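You operate a simulated robot arm through the tools that you are given. There is no shell and no other tool. Be economical: measure what you need, move in short steps, check, and stop when the job is done.

The job below is to be done with a simulated robot arm. You get a single attempt, and the scene is never put back.

JOB
Press the bronze ring into the hub housing.
Fine: table in under the ram, hand clear, lever down; table out again, housing on the rubber mat.
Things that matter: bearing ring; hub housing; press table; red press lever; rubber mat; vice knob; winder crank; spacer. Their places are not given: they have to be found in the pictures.

Only the result counts: the job must be done as asked and must still hold three seconds after the hand-in. Knocking over, shifting, dropping, spilling or breaking anything else fails it.

ROBOT AND FRAMES
A 7-joint arm with a two-finger parallel gripper, fixed in place. Base frame: the origin is at the foot of the arm, x ahead of it, y to its left, z up; the work surface is at about z = 0.86. Readings come in m, degrees, newtons and seconds.
With the tool pointing down near the work surface it reaches from about 0.24 to 0.68 m from the base axis. Its first joint turns from -66.0 to 66.0 degrees. Payload 2.4 kg.
Tool frame: the origin (TCP) lies between the finger pads and is the grasp point; the fingertips stand 0.03 m ahead of it; z points along the fingers, y is the line along which they close. Largest opening 0.094 m; finger width 0.028, thickness 0.01; the body of the gripper, 0.05 by 0.096 m, starts 0.055 m behind the TCP.
Orientation is that of the tool frame in the base frame, as [roll, pitch, yaw] about the fixed x, y, z axes, in that order (R = Rz(yaw) Ry(pitch) Rx(roll)). With the fingers straight down and closing along the base's y, the tool's x points along the base's -x, its y along +y and its z along -z.

CONTROLS
- The arm moves only by the tool move_arm. Its argument "deltas" is a list of rows, each a list of 6 numbers: the shift along the base's x, y, z in units of 50 mm (1.0 is 50 mm), then the turn, a rotation vector about the base's x, y, z in units of 5 degrees (1.0 is 5 degrees). In form: [[x, y, z, rx, ry, rz], ...]. A call has 1 to 8 rows; each row shifts and turns the commanded pose from where the row before left it. "gripper" is the finger opening in m, from 0 to 0.094, set as the call begins (left out, the last holds). A call with a number of a shift or a turn outside -1 to 1 is refused whole. A row lasts 0.2 s, in which the tool goes at most 0.05 m and 8.6 degrees; a call with a longer step from one row to the next is refused whole, and so is a gripper value outside its range. Where a pose cannot be reached the arm comes as near as it can. A force on the tool above 50 N (or 10 N above the force at the start of the call, whichever is more), or a blocked arm, ends the call early, and 0.2 s more pass. Each finger travels about 0.153 m/s and halts on what it meets, pressing with about 41 N; the grip force reading is that of the motor and also rises with nothing between the fingers. The clock runs only during rows and for 0.2 s after the last one: add rows that do not move to give the fingers time. It gives the time, the measured TCP pose, the force on the tool (base axes), the opening and the grip force at its end, in the units of the frame above (readings bear some noise), and new pictures: "views" is both (left out), scene, wrist or none.
- Cameras (640 x 400 px; columns grow to the right, rows downward): "scene" is fixed at [0.0253, 0.4638, 1.4471]; the picture's right is [-0.85, -0.52, 0.00], its down [-0.29, 0.47, -0.84] and it looks along [0.44, -0.71, -0.55] (base axes); focal length 260 px, centre (320, 200). "wrist" rides on the gripper at [-0.037, 0, -0.058] in the tool frame; the picture's right is [0.00, -1.00, 0.00], its down [0.97, 0.00, -0.24] and it looks along [0.24, 0.00, 0.97] (tool axes); focal length 218 px, centre (320, 200).
- locate(camera, pixels): for up to 12 pixels [column, row] of the newest picture of that camera ("zoom" is the newest enlarged one), the place [x, y, z] in the base frame of the surface seen there, good to about 0.003 m. It takes no simulated time.
- zoom(camera, box): a new picture of the part [left, top, right, bottom] of that camera's present view, enlarged. It takes no simulated time.
- job_done(): hands the job in; it is judged then, once.

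Work in short steps. Measure before you move; look again where a grasp or a placing could have gone wrong, and mend it. You have 80 turns and 120 pictures in all, those below and enlarged ones among them. Open the gripper and draw the arm clear of the work before you hand the job in, unless the task says otherwise; then end with one line.

The tools are called by a JSON object that holds its "name" and its "arguments". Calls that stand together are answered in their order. move_arm: Moves the arm, as the interface text tells. Its arguments: {"type":"object","properties":{"deltas":{"type":"array","items":{"type":"array","items":{"type":"number"}}},"gripper":{"type":"number"},"views":{"type":"string","enum":["both","scene","wrist","none"]}},"required":["deltas"]} The other tools are called the same way: locate (camera, pixels) gives the place of the surface under pixels of a picture; zoom (camera, box) takes an enlarged picture of a part of a camera's view; job_done () hands the job in.

At the start:

```text
time_s: 0.0
position: [0.3846, -0.0507, 1.3284]
orientation: [-179.9, -0.1, -180.0]
contact_force: [-0.5, 0.5, 0.2]
opening: 0.094
grasp_force: 0.0
```

scene: 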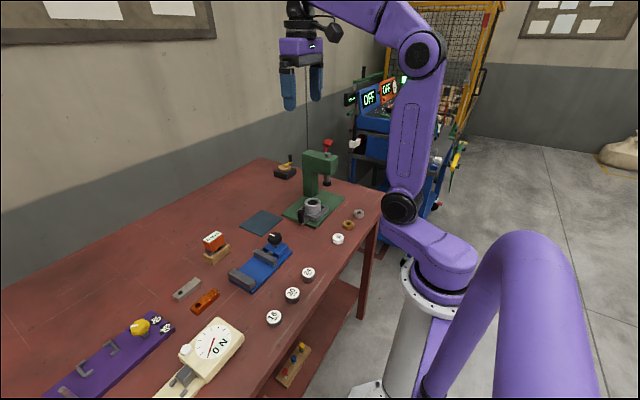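
wrist: 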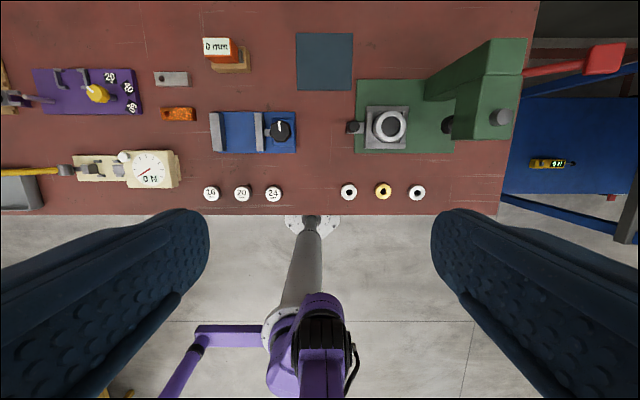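

The wrist picture shows the press at about (440,100) with the housing at (388,126), and three rings at (348,192), (383,190) and (417,192). I'll enlarge these parts to see the details.

{"name": "zoom", "arguments": {"camera": "wrist", "box": [330, 30, 530, 210]}}

{"name": "zoom", "arguments": {"camera": "scene", "box": [260, 130, 400, 260]}}

{"name": "zoom", "arguments": {"camera": "wrist", "box": [130, 20, 370, 210]}}

{"name": "locate", "arguments": {"camera": "wrist", "pixels": [[348, 185], [383, 183], [417, 185], [388, 126], [401, 126], [353, 127], [447, 124], [490, 100], [604, 58], [324, 62], [370, 145], [500, 117]]}}

```text
2.22 times, centred on (430, 120) of wrist
```

zoom: 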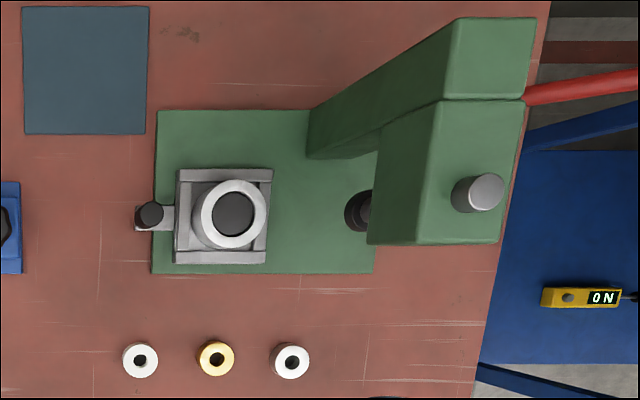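

```text
3.08 times, centred on (330, 195) of scene
```

zoom: 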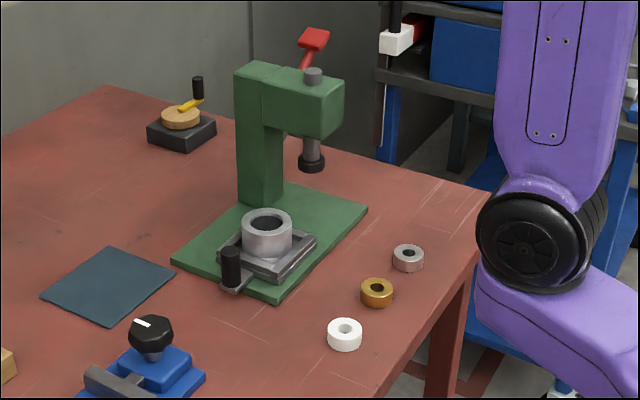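

```text
2.11 times, centred on (250, 115) of wrist
```

zoom: 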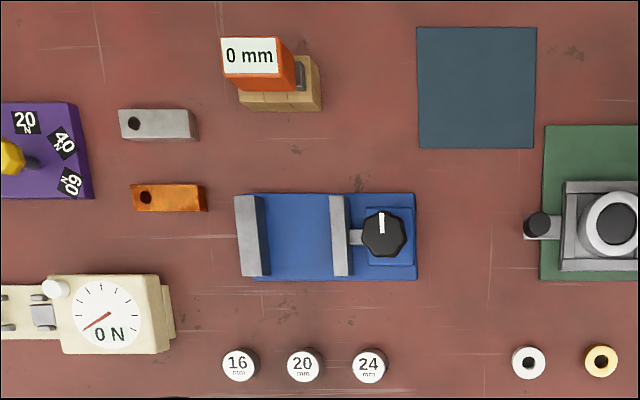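

```text
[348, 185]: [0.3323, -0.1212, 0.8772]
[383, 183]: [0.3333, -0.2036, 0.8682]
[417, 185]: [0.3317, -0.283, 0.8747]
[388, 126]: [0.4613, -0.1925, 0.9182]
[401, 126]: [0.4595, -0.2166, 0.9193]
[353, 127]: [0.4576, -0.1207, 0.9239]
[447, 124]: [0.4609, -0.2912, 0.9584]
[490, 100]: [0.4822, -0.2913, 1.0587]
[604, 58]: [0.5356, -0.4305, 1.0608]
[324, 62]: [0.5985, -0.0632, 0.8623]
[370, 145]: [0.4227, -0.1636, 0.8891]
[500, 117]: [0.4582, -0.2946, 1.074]
```

The bore reads z≈0.918, close to the rim, so something may be sitting in it. I'll move above the housing and rings for a close view.

{"name": "move_arm", "arguments": {"deltas": [[0.3, -0.9, -0.4, 0, 0, 0], [0, -0.9, -0.8, 0, 0, 0], [0, -0.9, -0.8, 0, 0, 0], [0, 0, -0.8, 0, 0, 0]]}}

```text
refused: row 1 steps farther than a row can; nothing moved
```

The row was too long, as the combined step must stay under 50 mm, so I'm using smaller rows.

{"name": "move_arm", "arguments": {"deltas": [[0, -0.7, -0.6, 0, 0, 0], [0, -0.7, -0.6, 0, 0, 0], [0, -0.7, -0.6, 0, 0, 0], [0, -0.5, -0.6, 0, 0, 0], [0, 0, -0.8, 0, 0, 0]]}}

```text
time_s: 1.2
position: [0.3827, -0.1793, 1.1688]
orientation: [180.0, 0.0, 179.9]
contact_force: [-0.3, 0.0, -1.1]
opening: 0.0941
grasp_force: 0.1
```

scene: 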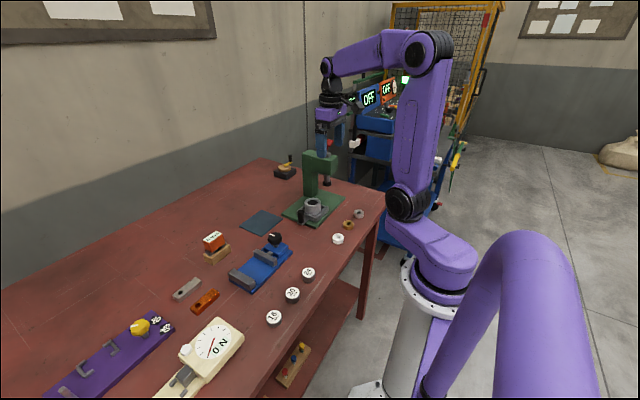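
wrist: 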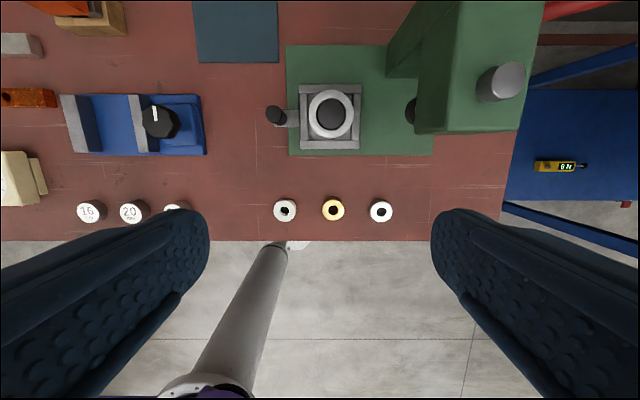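

The housing (331,115) and bronze ring (333,210) are now nearly below the camera. I'll enlarge and measure them.

{"name": "zoom", "arguments": {"camera": "wrist", "box": [255, 70, 435, 230]}}

{"name": "locate", "arguments": {"camera": "wrist", "pixels": [[331, 114], [331, 93], [331, 136], [311, 115], [351, 115], [333, 210], [326, 210], [341, 210], [333, 202], [333, 218], [276, 114], [292, 117]]}}

```text
2.50 times, centred on (345, 150) of wrist
```

zoom: 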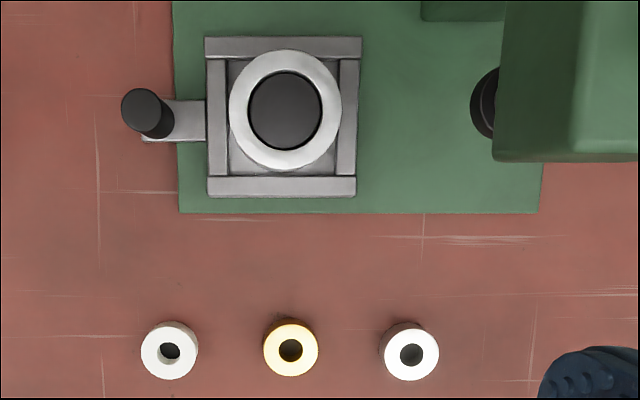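

```text
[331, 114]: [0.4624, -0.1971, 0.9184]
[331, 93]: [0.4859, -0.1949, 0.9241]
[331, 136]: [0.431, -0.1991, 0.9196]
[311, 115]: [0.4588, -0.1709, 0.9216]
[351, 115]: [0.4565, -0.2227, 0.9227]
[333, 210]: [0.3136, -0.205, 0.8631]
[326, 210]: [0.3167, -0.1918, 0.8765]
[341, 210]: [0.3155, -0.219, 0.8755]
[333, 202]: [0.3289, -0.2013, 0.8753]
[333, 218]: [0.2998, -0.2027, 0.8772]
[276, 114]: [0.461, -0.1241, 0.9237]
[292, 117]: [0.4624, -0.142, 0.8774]
```

The bore shows a dark disc about 5 mm under the rim, with a shadow ring around it. I'll get a closer look at the bore, staying to the left of the press head and above it.

{"name": "move_arm", "arguments": {"deltas": [[0.7, 0.4, 0, 0, 0, 0], [0.7, 0, -0.4, 0, 0, 0], [0.3, 0, -0.6, 0, 0, 0]], "views": "wrist"}}

{"name": "zoom", "arguments": {"camera": "wrist", "box": [280, 120, 440, 220]}}

```text
time_s: 2.0
position: [0.4687, -0.1601, 1.1195]
orientation: [180.0, 0.0, 179.9]
contact_force: [0.6, 0.5, -0.1]
opening: 0.0939
grasp_force: 0.0
```

wrist: 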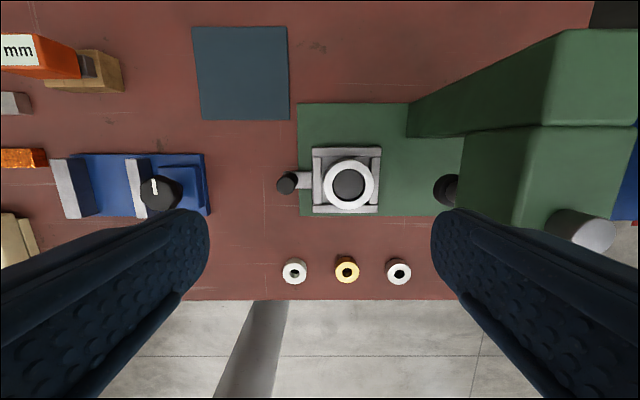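

```text
4.00 times, centred on (360, 170) of wrist
```

zoom: 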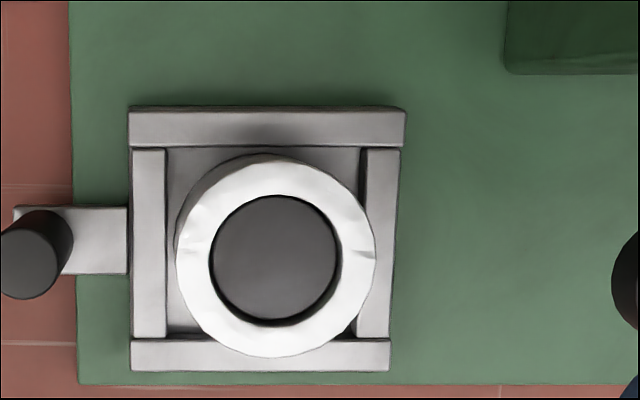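

{"name": "locate", "arguments": {"camera": "zoom", "pixels": [[275, 260], [240, 260], [310, 260], [275, 225], [275, 300], [275, 175], [275, 340], [192, 260], [358, 260], [218, 200], [30, 260], [180, 170]]}}

{"name": "locate", "arguments": {"camera": "wrist", "pixels": [[347, 264], [340, 271], [354, 271], [294, 264], [398, 264], [447, 190], [241, 73], [194, 28], [286, 27], [201, 120], [288, 119]]}}

{"name": "zoom", "arguments": {"camera": "scene", "box": [285, 180, 385, 250]}}

{"name": "zoom", "arguments": {"camera": "wrist", "box": [270, 240, 430, 300]}}

```text
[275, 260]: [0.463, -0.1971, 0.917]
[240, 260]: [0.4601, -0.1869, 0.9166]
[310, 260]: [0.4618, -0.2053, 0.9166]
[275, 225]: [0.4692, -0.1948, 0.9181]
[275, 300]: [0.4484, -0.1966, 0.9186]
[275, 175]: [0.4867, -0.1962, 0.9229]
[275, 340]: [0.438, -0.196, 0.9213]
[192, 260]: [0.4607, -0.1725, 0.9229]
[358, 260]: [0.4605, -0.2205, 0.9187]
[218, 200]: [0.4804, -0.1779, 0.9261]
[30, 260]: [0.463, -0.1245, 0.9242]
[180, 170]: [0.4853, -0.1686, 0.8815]
```

```text
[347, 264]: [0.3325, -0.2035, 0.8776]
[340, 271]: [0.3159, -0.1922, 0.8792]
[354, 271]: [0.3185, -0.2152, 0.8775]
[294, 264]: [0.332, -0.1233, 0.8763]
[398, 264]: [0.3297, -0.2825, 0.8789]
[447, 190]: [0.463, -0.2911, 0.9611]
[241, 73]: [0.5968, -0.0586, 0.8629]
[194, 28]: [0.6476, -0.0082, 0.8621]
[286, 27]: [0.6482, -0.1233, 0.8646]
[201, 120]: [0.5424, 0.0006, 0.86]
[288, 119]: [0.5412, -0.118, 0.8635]
```

```text
5.71 times, centred on (335, 215) of scene
```

zoom: 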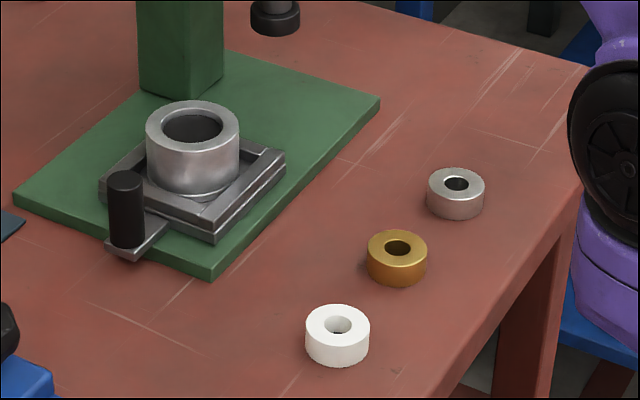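

```text
4.00 times, centred on (350, 270) of wrist
```

zoom: 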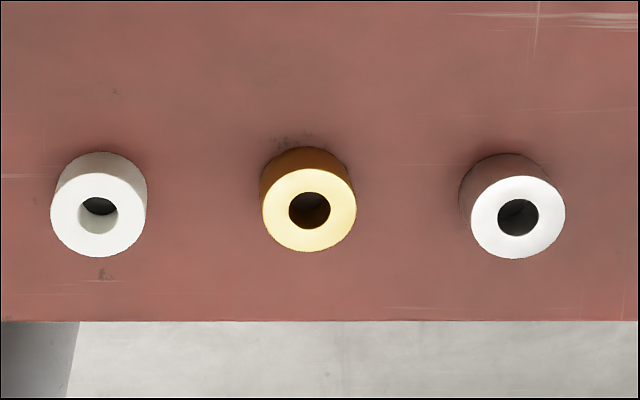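

The bore centre is at about (0.461,-0.195) with a 39 mm opening and a floor about 5 mm deep. The bronze ring is 37 mm wide and 16 mm high. Next I'll measure the press head edges and the lever for clearance.

{"name": "locate", "arguments": {"camera": "wrist", "pixels": [[470, 140], [470, 180], [462, 205], [505, 215], [525, 140], [420, 125], [545, 60], [437, 190], [545, 115], [414, 105]]}}

{"name": "locate", "arguments": {"camera": "scene", "pixels": [[328, 142], [326, 149], [327, 184], [327, 155], [320, 160], [312, 165], [334, 160]]}}

{"name": "zoom", "arguments": {"camera": "scene", "box": [290, 125, 360, 200]}}

```text
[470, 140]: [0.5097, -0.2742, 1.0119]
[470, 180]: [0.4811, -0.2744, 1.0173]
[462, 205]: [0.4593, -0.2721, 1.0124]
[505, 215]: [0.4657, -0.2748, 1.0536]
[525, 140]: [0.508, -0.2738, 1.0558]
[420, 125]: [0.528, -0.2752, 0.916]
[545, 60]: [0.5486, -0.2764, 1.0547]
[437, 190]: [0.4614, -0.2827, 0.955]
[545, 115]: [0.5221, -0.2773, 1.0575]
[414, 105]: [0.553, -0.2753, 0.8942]
```

```text
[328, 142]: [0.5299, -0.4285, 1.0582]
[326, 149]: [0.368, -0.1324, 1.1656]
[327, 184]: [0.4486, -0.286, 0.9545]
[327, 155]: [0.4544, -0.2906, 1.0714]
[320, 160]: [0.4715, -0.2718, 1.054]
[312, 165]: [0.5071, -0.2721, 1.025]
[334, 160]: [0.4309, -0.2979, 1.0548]
```

```text
5.33 times, centred on (325, 162) of scene
```

zoom: 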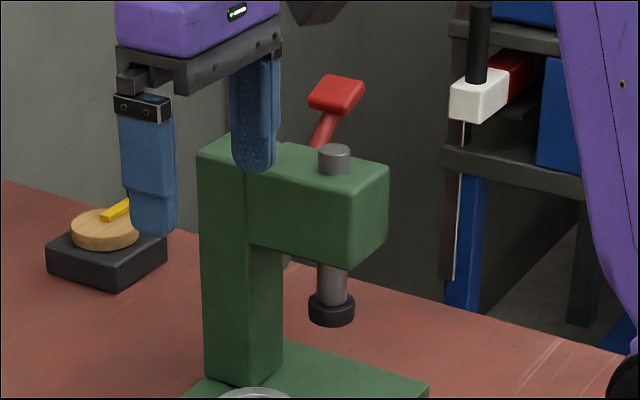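

The head's left face is at y≈-0.272, which leaves enough clearance. I now go above the bronze ring at (0.316,-0.203) with the fingers opened to 0.06.

{"name": "move_arm", "arguments": {"deltas": [[-0.76, -0.21, -0.3, 0, 0, 0], [-0.76, -0.21, -0.3, 0, 0, 0], [-0.76, -0.22, -0.3, 0, 0, 0], [-0.76, -0.21, -0.3, 0, 0, 0], [0, 0, -0.8, 0, 0, 0], [0, 0, 0, 0, 0, 0]], "gripper": 0.06, "views": "wrist"}}

```text
time_s: 3.4
position: [0.3153, -0.2022, 1.0176]
orientation: [180.0, 0.0, -180.0]
contact_force: [0.3, 0.5, 0.8]
opening: 0.0602
grasp_force: 0.1
```

wrist: 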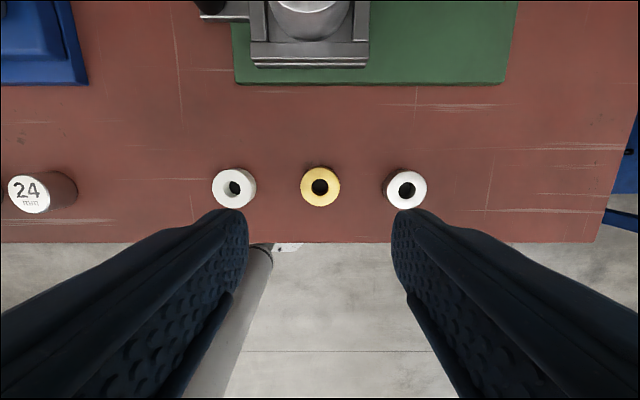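

The ring is centred at (320,187), which puts it at x≈0.3155, under the TCP. I descend to z≈0.899 and check.

{"name": "move_arm", "arguments": {"deltas": [[0, 0, -0.8, 0, 0, 0], [0, 0, -0.8, 0, 0, 0], [0, 0, -0.5, 0, 0, 0], [0, 0, -0.25, 0, 0, 0], [0, 0, 0, 0, 0, 0]], "views": "wrist"}}

```text
time_s: 4.6
position: [0.3158, -0.2039, 0.9003]
orientation: [-180.0, 0.1, 180.0]
contact_force: [-0.5, -0.2, 0.1]
opening: 0.0597
grasp_force: 0.0
```

wrist: 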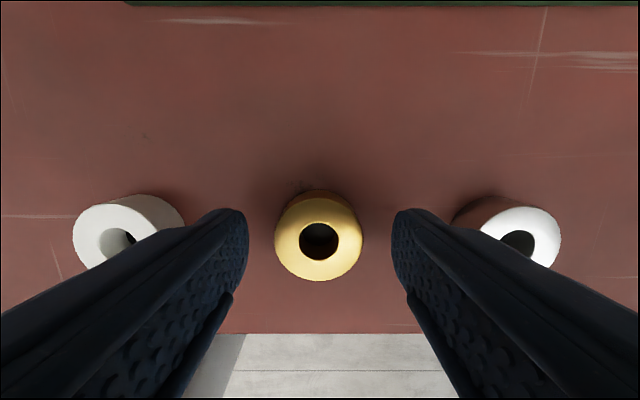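

The ring at (318,237) is between the fingers. I lower 2 mm more, close the gripper and lift.

{"name": "move_arm", "arguments": {"deltas": [[0.02, 0, -0.04, 0, 0, 0], [0, 0, 0, 0, 0, 0]], "views": "none"}}

{"name": "move_arm", "arguments": {"deltas": [[0, 0, 0, 0, 0, 0], [0, 0, 0, 0, 0, 0], [0, 0, 0, 0, 0, 0]], "gripper": 0.02, "views": "none"}}

{"name": "move_arm", "arguments": {"deltas": [[0, 0, 0.5, 0, 0, 0], [0, 0, 0.8, 0, 0, 0], [0, 0, 0.8, 0, 0, 0]]}}

```text
time_s: 5.2
position: [0.3178, -0.2032, 0.8978]
orientation: [180.0, 0.0, 180.0]
contact_force: [-0.3, -0.1, 0.1]
opening: 0.06
grasp_force: 0.0
```

```text
time_s: 6.0
position: [0.3172, -0.2034, 0.9001]
orientation: [180.0, 0.0, 180.0]
contact_force: [0.5, 0.0, 0.3]
opening: 0.0356
grasp_force: 40.9
```

```text
time_s: 6.8
position: [0.3186, -0.203, 1.0043]
orientation: [-180.0, -0.1, -180.0]
contact_force: [0.3, 1.4, -0.9]
opening: 0.0359
grasp_force: 41.1
```

scene: 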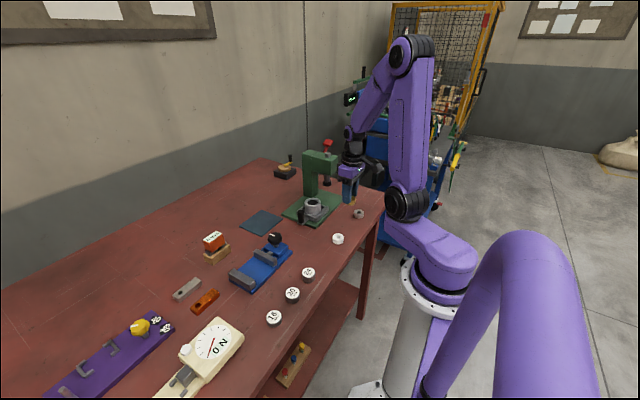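
wrist: 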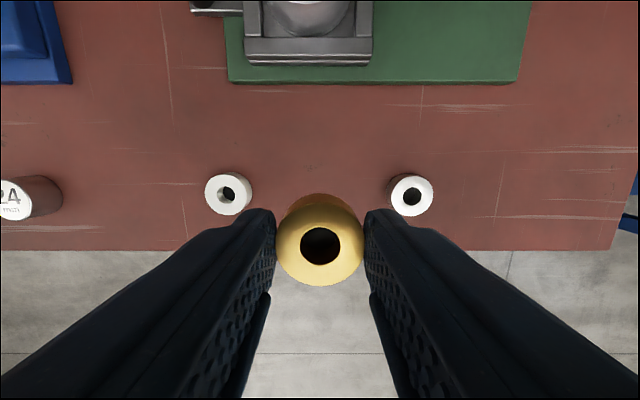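

The ring is held, with an opening of 0.0359, and its centre is within 1 mm of the TCP. I carry it above the housing at (0.4615,-0.1955).

{"name": "move_arm", "arguments": {"deltas": [[0.9, 0.05, 0, 0, 0, 0], [0.9, 0.05, 0, 0, 0, 0], [0.9, 0.05, 0, 0, 0, 0], [0.17, 0, -0.2, 0, 0, 0], [0, 0, 0, 0, 0, 0]]}}

{"name": "zoom", "arguments": {"camera": "wrist", "box": [240, 130, 400, 290]}}

```text
time_s: 8.0
position: [0.4617, -0.1958, 0.9944]
orientation: [-180.0, 0.0, -180.0]
contact_force: [0.1, 0.2, -1.4]
opening: 0.0355
grasp_force: 41.6
```

scene: 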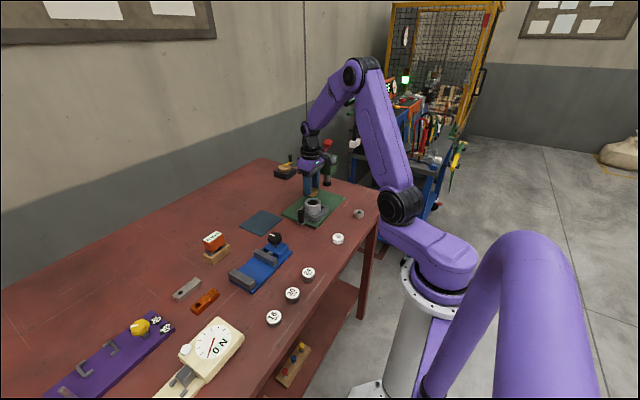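
wrist: 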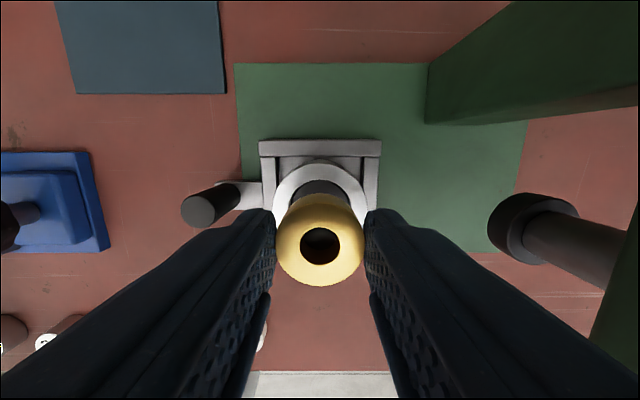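

```text
2.50 times, centred on (320, 210) of wrist
```

zoom: 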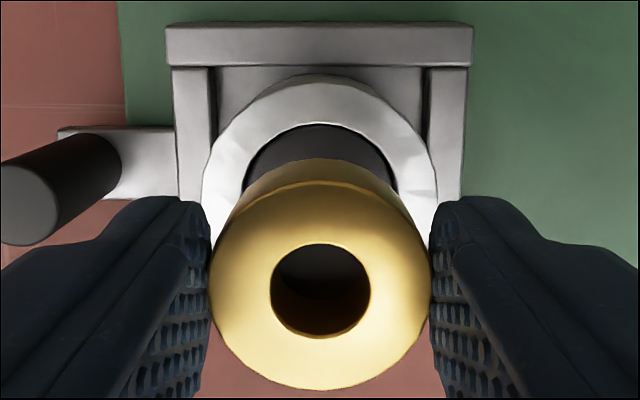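

The ring and bore line up in y at zoom column 320, and in x within about 1 mm. I go down until the ring is just above the rim.

{"name": "move_arm", "arguments": {"deltas": [[-0.01, 0, -0.4, 0, 0, 0], [0, 0, -0.2, 0, 0, 0], [0, 0, 0, 0, 0, 0]]}}

{"name": "zoom", "arguments": {"camera": "scene", "box": [280, 170, 350, 240]}}

{"name": "zoom", "arguments": {"camera": "wrist", "box": [240, 130, 400, 290]}}

```text
time_s: 8.8
position: [0.4615, -0.1943, 0.9658]
orientation: [180.0, 0.0, 180.0]
contact_force: [1.4, 0.3, -0.8]
opening: 0.0356
grasp_force: 41.2
```

scene: 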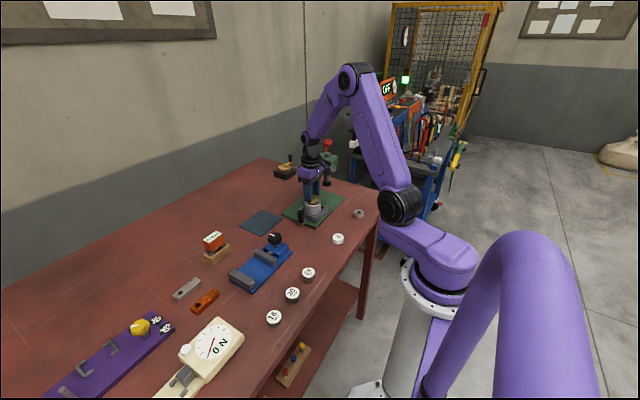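
wrist: 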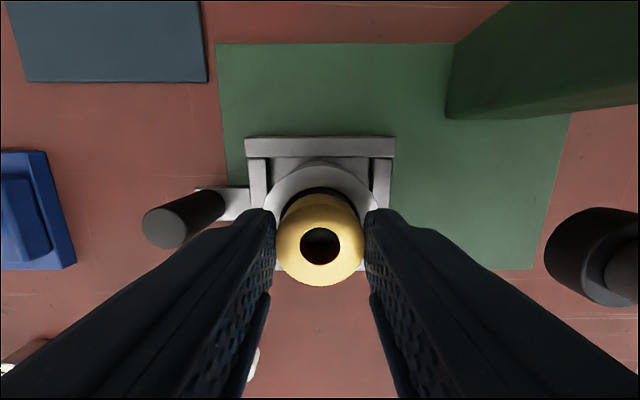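

```text
5.71 times, centred on (315, 205) of scene
```

zoom: 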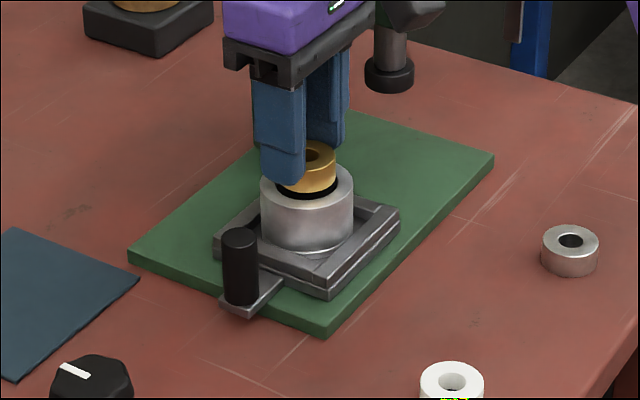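

```text
2.50 times, centred on (320, 210) of wrist
```

zoom: 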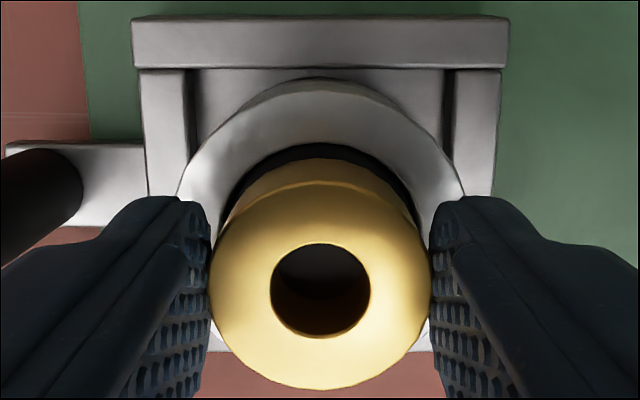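

The ring is just above the rim and concentric. I lower it gently until it touches the seat.

{"name": "move_arm", "arguments": {"deltas": [[0, -0.01, -0.1, 0, 0, 0], [0, 0, -0.08, 0, 0, 0], [0, 0, -0.04, 0, 0, 0], [0, 0, 0, 0, 0, 0]], "views": "none"}}

{"name": "zoom", "arguments": {"camera": "scene", "box": [280, 170, 350, 240]}}

```text
time_s: 9.8
position: [0.461, -0.196, 0.9547]
orientation: [-179.9, 0.1, 180.0]
contact_force: [-2.5, -0.4, 18.2]
opening: 0.0355
grasp_force: 40.4
```

```text
5.71 times, centred on (315, 205) of scene
```

zoom: 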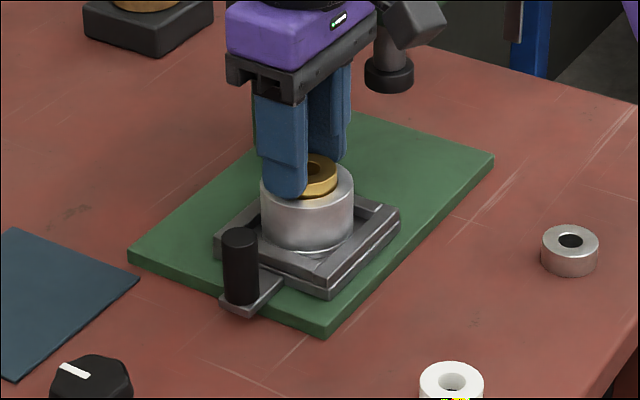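

The contact force is 18 N with the ring seated in the recess, bottom at about 0.917. I release gently and rise.

{"name": "move_arm", "arguments": {"deltas": [[0, 0, 0, 0, 0, 0], [0, 0, 0, 0, 0, 0]], "gripper": 0.05, "views": "none"}}

{"name": "move_arm", "arguments": {"deltas": [[0, 0, 0.3, 0, 0, 0], [0, 0, 0.8, 0, 0, 0], [0, 0, 0.8, 0, 0, 0], [-0.5, 0.5, 0.6, 0, 0, 0], [0, 0, 0, 0, 0, 0]]}}

{"name": "zoom", "arguments": {"camera": "wrist", "box": [250, 60, 450, 185]}}

{"name": "zoom", "arguments": {"camera": "scene", "box": [280, 170, 350, 240]}}

```text
time_s: 10.4
position: [0.4614, -0.1969, 0.953]
orientation: [179.9, 0.0, -180.0]
contact_force: [1.0, 0.4, 0.3]
opening: 0.0499
grasp_force: 0.1
```

```text
time_s: 11.6
position: [0.4373, -0.1703, 1.079]
orientation: [180.0, 0.0, -180.0]
contact_force: [0.2, -0.2, 0.3]
opening: 0.05
grasp_force: 0.1
```

scene: 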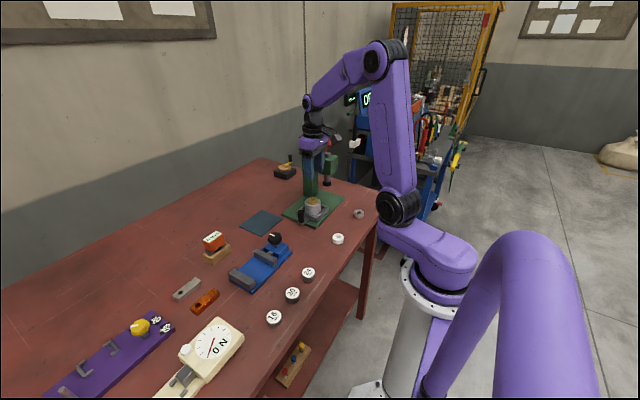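
wrist: 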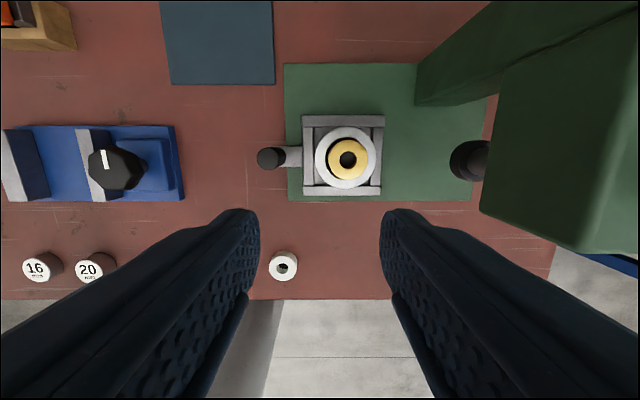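

```text
3.20 times, centred on (350, 122) of wrist
```

zoom: 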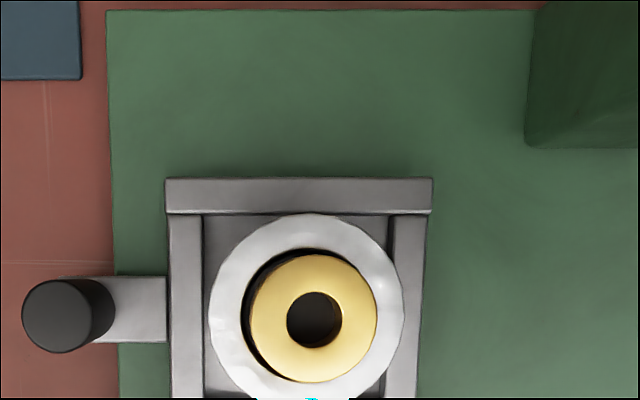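

```text
5.71 times, centred on (315, 205) of scene
```

zoom: 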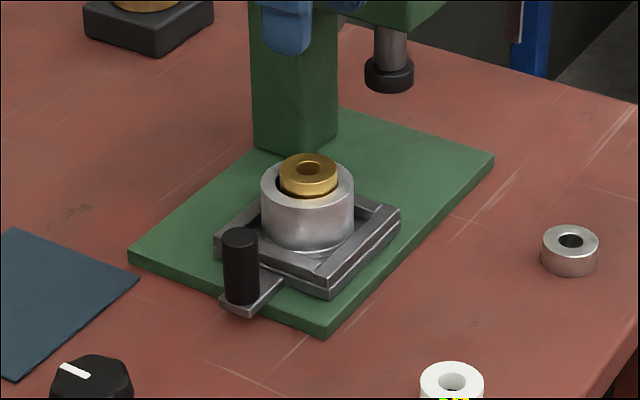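

The ring sits in the bore and looks flat. I check that its top is level and measure the handle precisely.

{"name": "locate", "arguments": {"camera": "wrist", "pixels": [[334, 158], [361, 158], [348, 145], [348, 173], [268, 158], [291, 156], [461, 158], [475, 155], [350, 121]]}}

{"name": "locate", "arguments": {"camera": "zoom", "pixels": [[240, 240], [240, 262], [240, 290], [245, 310], [390, 70], [395, 45]]}}

```text
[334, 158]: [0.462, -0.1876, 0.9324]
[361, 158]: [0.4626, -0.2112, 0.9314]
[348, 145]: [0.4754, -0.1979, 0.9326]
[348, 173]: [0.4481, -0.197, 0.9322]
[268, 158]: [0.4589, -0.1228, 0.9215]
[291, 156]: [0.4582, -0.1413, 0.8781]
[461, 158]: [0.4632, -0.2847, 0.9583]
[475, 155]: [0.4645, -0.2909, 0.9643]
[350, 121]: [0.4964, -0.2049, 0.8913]
```

```text
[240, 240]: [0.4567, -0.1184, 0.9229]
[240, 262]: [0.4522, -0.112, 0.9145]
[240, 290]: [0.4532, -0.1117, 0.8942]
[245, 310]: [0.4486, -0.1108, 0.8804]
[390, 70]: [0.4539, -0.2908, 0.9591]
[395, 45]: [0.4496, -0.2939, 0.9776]
```

The ring top is level at 0.932. The handle is a post at (0.459,-0.121), z 0.88–0.923. I'll turn the gripper 90° so the body stays slim towards the press head, moving over the handle as it turns.

{"name": "move_arm", "arguments": {"deltas": [[0.05, 0.12, 0, 0, 0, 1], [0.05, 0.12, 0, 0, 0, 1], [0.05, 0.12, 0, 0, 0, 1], [0.05, 0.12, 0, 0, 0, 1], [0.06, 0.12, 0, 0, 0, 1], [0.06, 0.13, 0, 0, 0, 1], [0.06, 0.13, 0, 0, 0, 1], [0.06, 0.13, 0, 0, 0, 1]], "views": "none"}}

{"name": "move_arm", "arguments": {"deltas": [[0, 0, 0, 0, 0, 1], [0, 0, 0, 0, 0, 1], [0, 0, 0, 0, 0, 1], [0, 0, 0, 0, 0, 1], [0, 0, 0, 0, 0, 1], [0, 0, 0, 0, 0, 1], [0, 0, 0, 0, 0, 1], [0, 0, 0, 0, 0, 1]], "views": "none"}}

{"name": "move_arm", "arguments": {"deltas": [[0, 0, 0, 0, 0, 1], [0, 0, 0, 0, 0, 1], [0, 0, 0, 0, 0, 0]]}}

```text
time_s: 13.4
position: [0.4574, -0.1222, 1.0792]
orientation: [-180.0, 0.0, -139.9]
contact_force: [0.2, -0.1, -0.6]
opening: 0.0499
grasp_force: 0.0
```

```text
time_s: 15.2
position: [0.4572, -0.1223, 1.0781]
orientation: [180.0, 0.0, -99.9]
contact_force: [-0.4, 0.5, -0.6]
opening: 0.0498
grasp_force: 0.0
```

```text
time_s: 16.0
position: [0.4584, -0.1212, 1.0798]
orientation: [180.0, 0.1, -89.9]
contact_force: [0.6, -0.6, -0.2]
opening: 0.0502
grasp_force: 0.0
```

scene: 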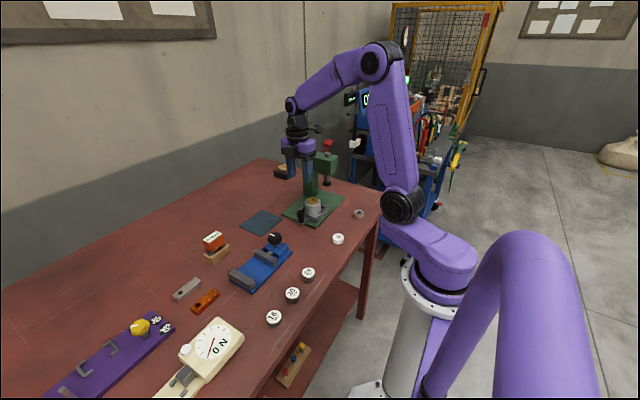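
wrist: 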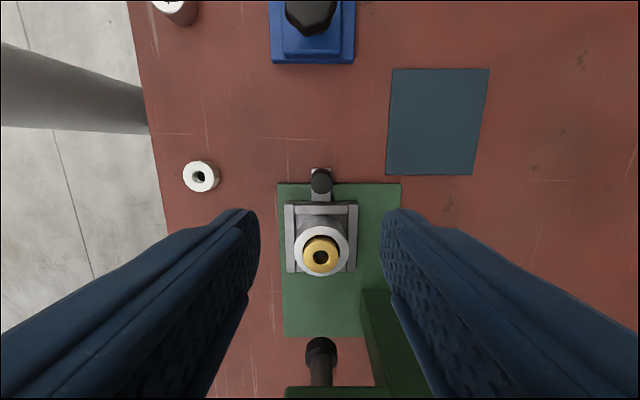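

The handle lines up between the fingers at (321,181), about (0.459,-0.119). I descend to z≈0.928 and grip it.

{"name": "move_arm", "arguments": {"deltas": [[0, 0.03, -0.8, 0, 0, 0], [0, 0, -0.8, 0, 0, 0], [0, 0, -0.8, 0, 0, 0], [0, 0, -0.6, 0, 0, 0], [0, 0, 0, 0, 0, 0]], "views": "wrist"}}

{"name": "move_arm", "arguments": {"deltas": [[0, 0, 0, 0, 0, 0], [0, 0, 0, 0, 0, 0], [0, 0, 0, 0, 0, 0]], "gripper": 0.005, "views": "wrist"}}

```text
time_s: 17.2
position: [0.4585, -0.1199, 0.9291]
orientation: [-179.9, 0.0, -90.0]
contact_force: [0.0, 0.3, 0.3]
opening: 0.0499
grasp_force: 0.1
```

wrist: 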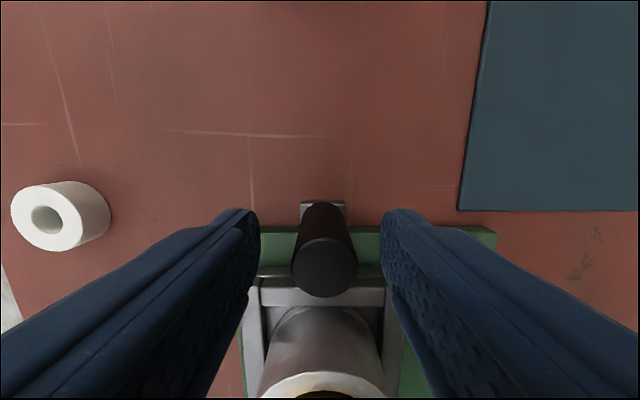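

```text
time_s: 18.0
position: [0.46, -0.1188, 0.9285]
orientation: [-179.8, 0.0, -90.0]
contact_force: [15.2, -0.5, -12.0]
opening: 0.022
grasp_force: 44.8
```

wrist: 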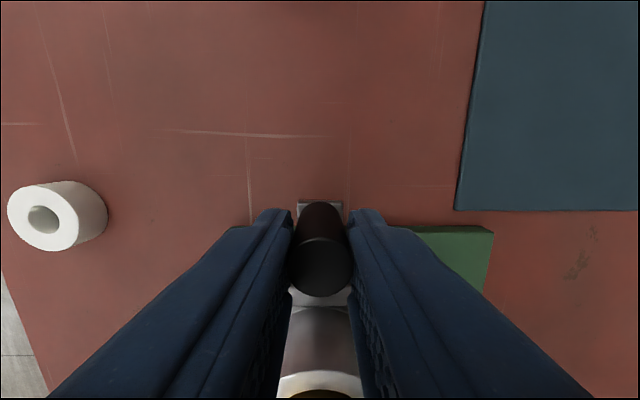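

The handle is gripped, opening 0.022. I slide the table in slowly towards -y and check partway.

{"name": "move_arm", "arguments": {"deltas": [[0.02, -0.1, 0, 0, 0, 0], [0, -0.15, 0, 0, 0, 0], [0, -0.15, 0, 0, 0, 0], [0, -0.15, 0, 0, 0, 0], [0, -0.15, 0, 0, 0, 0], [0, -0.15, 0, 0, 0, 0]], "views": "scene"}}

{"name": "zoom", "arguments": {"camera": "scene", "box": [280, 140, 370, 230]}}

```text
time_s: 19.4
position: [0.4605, -0.1625, 0.9299]
orientation: [-179.8, -0.1, -90.1]
contact_force: [11.3, 1.5, 9.7]
opening: 0.0219
grasp_force: 45.1
```

scene: 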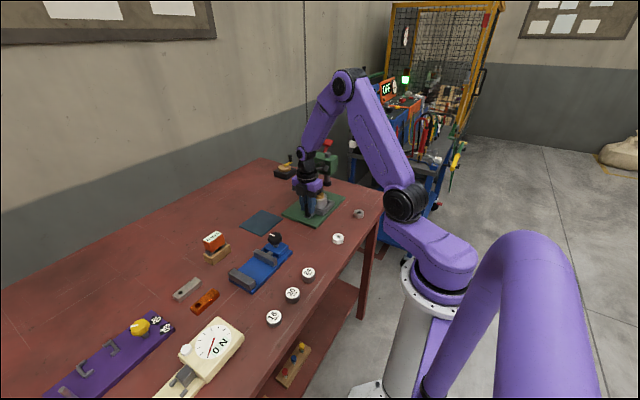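

```text
4.44 times, centred on (325, 185) of scene
```

zoom: 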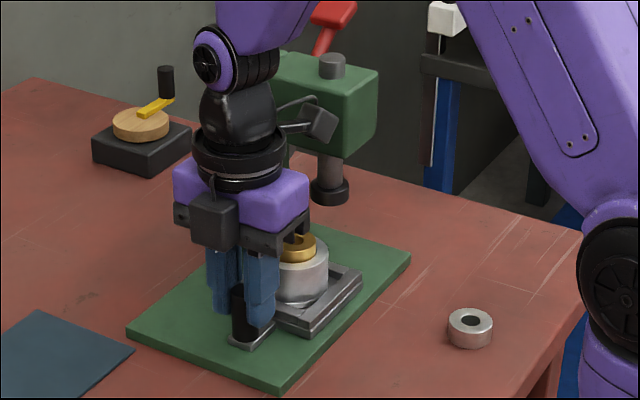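

The table slides well. On the wrist a grey box (zoom 320,120) points towards the press head, so I check its clearance before pushing further.

{"name": "locate", "arguments": {"camera": "zoom", "pixels": [[320, 120], [328, 105], [312, 130], [325, 138], [335, 125], [290, 126], [300, 98], [213, 220], [240, 200], [340, 90], [290, 90]]}}

{"name": "zoom", "arguments": {"camera": "scene", "box": [310, 145, 350, 190]}}

```text
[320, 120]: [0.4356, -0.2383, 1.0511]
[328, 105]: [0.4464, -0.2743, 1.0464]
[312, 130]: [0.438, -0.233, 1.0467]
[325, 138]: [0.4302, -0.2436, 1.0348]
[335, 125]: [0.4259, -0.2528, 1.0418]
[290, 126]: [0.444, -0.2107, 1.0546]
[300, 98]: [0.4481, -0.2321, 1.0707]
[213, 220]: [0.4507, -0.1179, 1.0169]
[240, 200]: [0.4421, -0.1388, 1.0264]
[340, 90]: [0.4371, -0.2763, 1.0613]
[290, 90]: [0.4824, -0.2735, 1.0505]
```

```text
8.89 times, centred on (330, 168) of scene
```

zoom: 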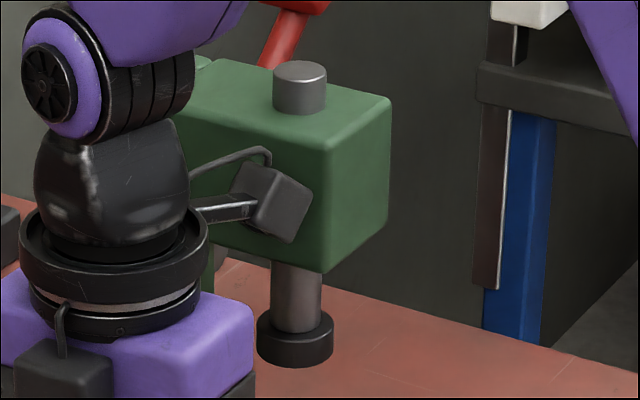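

That box is carried on the wrist about 90 mm towards -y, and would hit the head (y=-0.272) before the table is in. I'll open, lean the tool 30° away (back towards +y) and regrip.

{"name": "move_arm", "arguments": {"deltas": [[0, 0, 0, 0, 0, 0], [0, 0, 0.1, 0, 0, 0], [0, 0, 0, -1, 0, 0], [0, 0, 0, -1, 0, 0], [0, 0, 0, -1, 0, 0], [0, 0, 0, -1, 0, 0], [0, 0, 0, -1, 0, 0], [0, 0, 0, -1, 0, 0]], "gripper": 0.045}}

{"name": "zoom", "arguments": {"camera": "scene", "box": [280, 140, 370, 230]}}

```text
time_s: 21.2
position: [0.4599, -0.163, 0.9333]
orientation: [-179.9, -30.0, -90.0]
contact_force: [0.2, -1.5, 0.5]
opening: 0.045
grasp_force: 0.1
```

scene: 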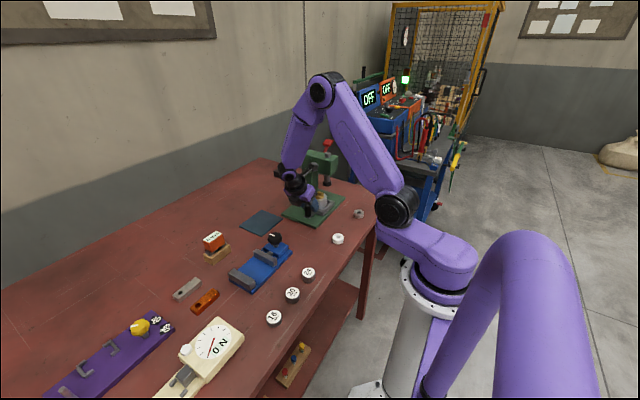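
wrist: 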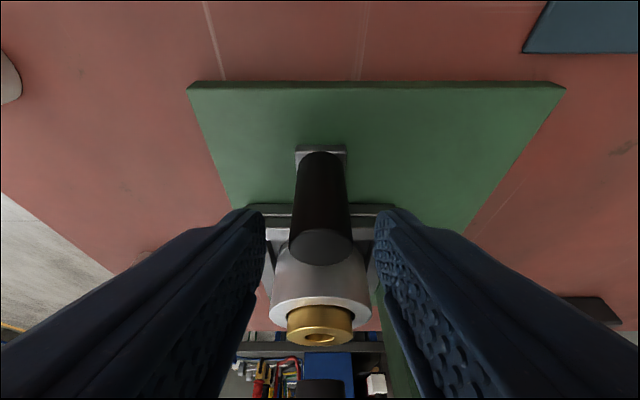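

```text
4.44 times, centred on (325, 185) of scene
```

zoom: 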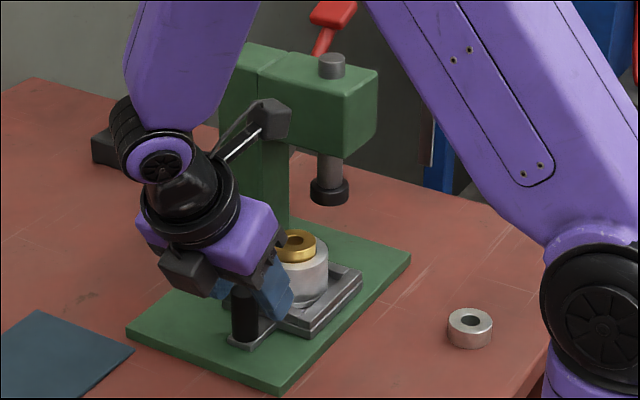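

The lean worked. I check where the box is now, at zoom (270,115), and whether the post is between the pads.

{"name": "locate", "arguments": {"camera": "zoom", "pixels": [[275, 110], [265, 128], [285, 130], [262, 105], [245, 300], [270, 280]]}}

{"name": "locate", "arguments": {"camera": "wrist", "pixels": [[320, 248], [320, 200], [320, 155], [320, 315], [255, 225]]}}

```text
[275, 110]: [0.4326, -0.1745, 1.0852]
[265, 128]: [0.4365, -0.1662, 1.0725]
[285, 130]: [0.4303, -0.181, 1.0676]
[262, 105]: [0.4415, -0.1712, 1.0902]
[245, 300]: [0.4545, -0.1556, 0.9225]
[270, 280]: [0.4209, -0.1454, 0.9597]
```

```text
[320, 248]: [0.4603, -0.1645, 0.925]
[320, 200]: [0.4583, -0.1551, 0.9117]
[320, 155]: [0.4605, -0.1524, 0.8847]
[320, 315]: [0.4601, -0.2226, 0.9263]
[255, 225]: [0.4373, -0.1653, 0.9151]
```

The post is centred between the pads, and the box is now at y≈-0.18. I grip again and keep pushing.

{"name": "move_arm", "arguments": {"deltas": [[0, 0, 0, 0, 0, 0], [0, 0, 0, 0, 0, 0]], "gripper": 0.005, "views": "none"}}

{"name": "move_arm", "arguments": {"deltas": [[0, -0.1, 0, 0, 0, 0], [0, -0.15, 0, 0, 0, 0], [0, -0.15, 0, 0, 0, 0], [0, -0.15, 0, 0, 0, 0], [0, -0.15, 0, 0, 0, 0], [0, -0.15, 0, 0, 0, 0]]}}

{"name": "zoom", "arguments": {"camera": "scene", "box": [280, 140, 370, 230]}}

```text
time_s: 21.8
position: [0.4598, -0.1639, 0.9337]
orientation: [180.0, -30.1, -89.9]
contact_force: [4.5, 1.2, -1.2]
opening: 0.0216
grasp_force: 44.8
```

```text
time_s: 23.2
position: [0.4609, -0.2043, 0.9337]
orientation: [-179.9, -30.1, -90.0]
contact_force: [9.4, 0.4, 0.6]
opening: 0.0217
grasp_force: 45.4
```

scene: 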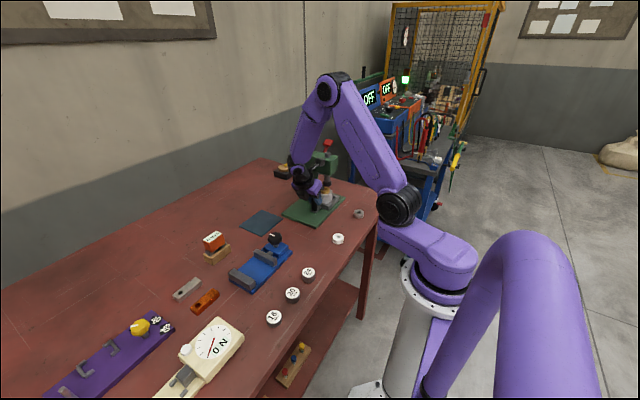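
wrist: 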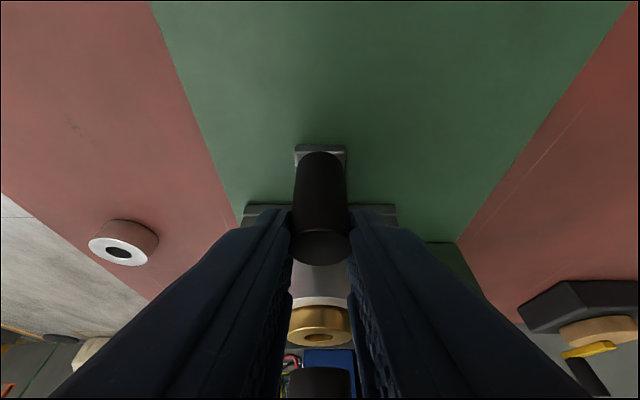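

```text
4.44 times, centred on (325, 185) of scene
```

zoom: 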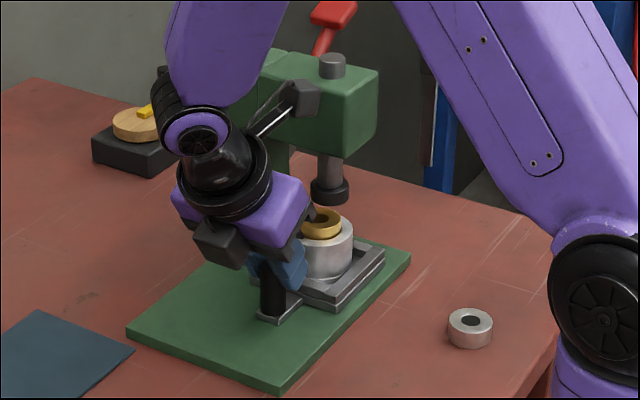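

No stop has been met yet, with the housing at y≈-0.28. I push on in small steps until there is resistance.

{"name": "move_arm", "arguments": {"deltas": [[0, -0.08, 0, 0, 0, 0], [0, -0.08, 0, 0, 0, 0], [0, -0.06, 0, 0, 0, 0], [0, -0.06, 0, 0, 0, 0], [0, 0, 0, 0, 0, 0]]}}

{"name": "zoom", "arguments": {"camera": "scene", "box": [280, 140, 370, 230]}}

```text
time_s: 24.4
position: [0.4606, -0.2196, 0.9329]
orientation: [-179.9, -30.0, -90.0]
contact_force: [11.2, -0.2, 13.5]
opening: 0.0215
grasp_force: 44.9
```

scene: 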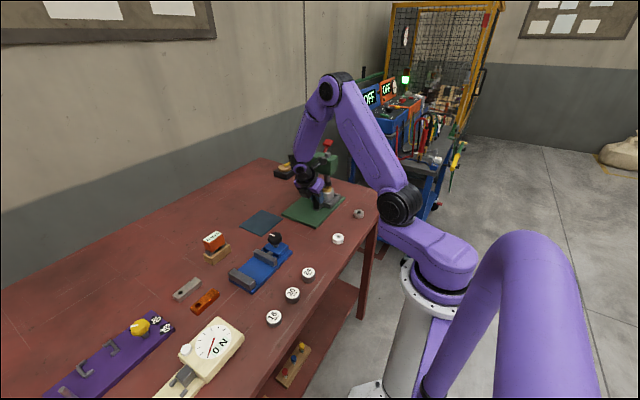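
wrist: 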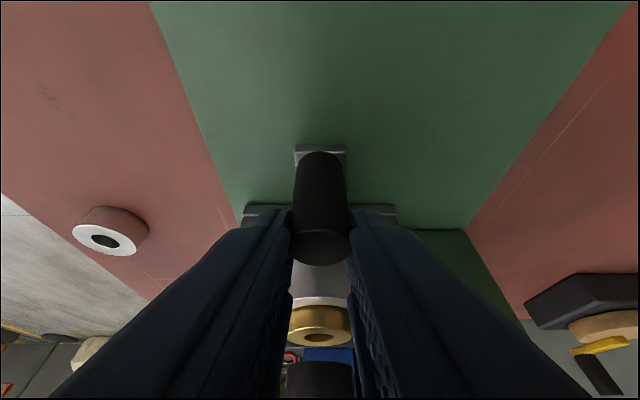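

```text
4.44 times, centred on (325, 185) of scene
```

zoom: 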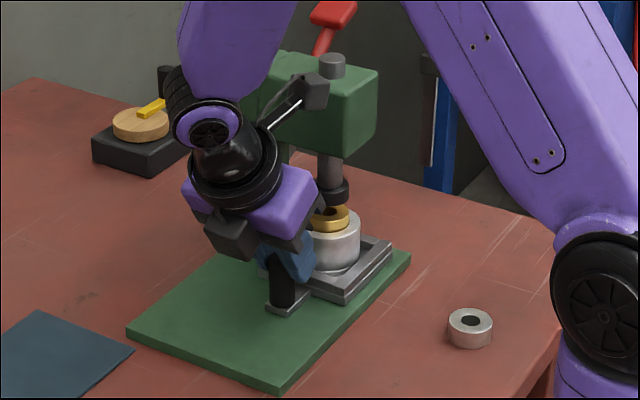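

Still no clear stop. I measure the ring's position against the ram in the scene view.

{"name": "zoom", "arguments": {"camera": "scene", "box": [310, 165, 350, 215]}}

```text
8.00 times, centred on (330, 190) of scene
```

zoom: 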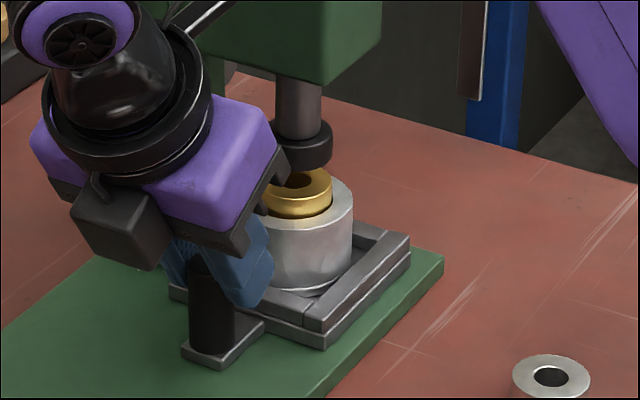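

The ram shaft centre (column 298) is about 4 px beyond the ring centre (about 294), so roughly 4 mm remain. I continue in fine steps and watch for the stop.

{"name": "move_arm", "arguments": {"deltas": [[0, -0.04, 0, 0, 0, 0], [0, -0.04, 0, 0, 0, 0], [0, -0.04, 0, 0, 0, 0], [0, 0, 0, 0, 0, 0]], "views": "scene"}}

{"name": "zoom", "arguments": {"camera": "scene", "box": [310, 165, 350, 215]}}

```text
time_s: 25.4
position: [0.4606, -0.2234, 0.934]
orientation: [-180.0, -30.0, -89.7]
contact_force: [8.2, 12.9, 19.4]
opening: 0.0212
grasp_force: 44.7
```

scene: 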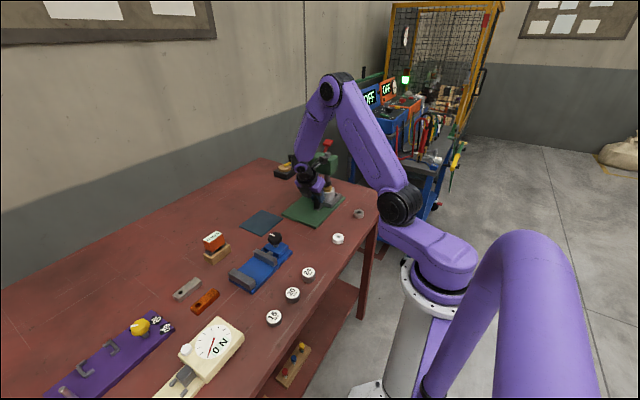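

```text
8.00 times, centred on (330, 190) of scene
```

zoom: 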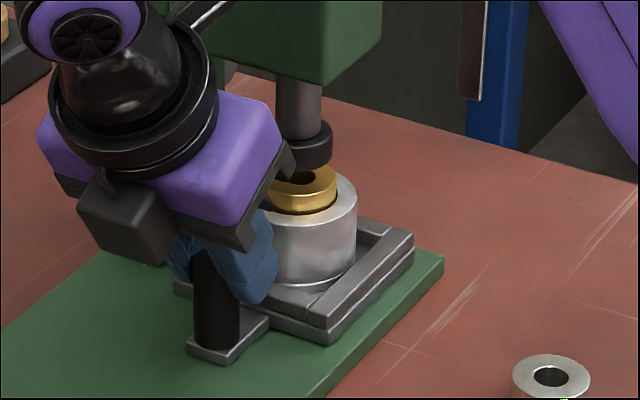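

A force of 13 N along +y appears, and the ring and ram line up at columns 298–300. I nudge 2 mm more to confirm the stop, then relax and open.

{"name": "move_arm", "arguments": {"deltas": [[0, -0.04, 0, 0, 0, 0], [0, 0, 0, 0, 0, 0]], "views": "none"}}

{"name": "move_arm", "arguments": {"deltas": [[0, 0.02, 0, 0, 0, 0], [0, 0, 0, 0, 0, 0], [0, 0, 0, 0, 0, 0]], "gripper": 0.045, "views": "none"}}

```text
time_s: 26.0
position: [0.4601, -0.2246, 0.9346]
orientation: [-179.9, -29.9, -89.8]
contact_force: [5.3, 26.5, 22.8]
opening: 0.0213
grasp_force: 44.9
```

```text
time_s: 26.8
position: [0.4592, -0.2261, 0.9345]
orientation: [180.0, -29.9, -90.0]
contact_force: [-0.1, -0.1, -0.1]
opening: 0.0452
grasp_force: 0.1
```

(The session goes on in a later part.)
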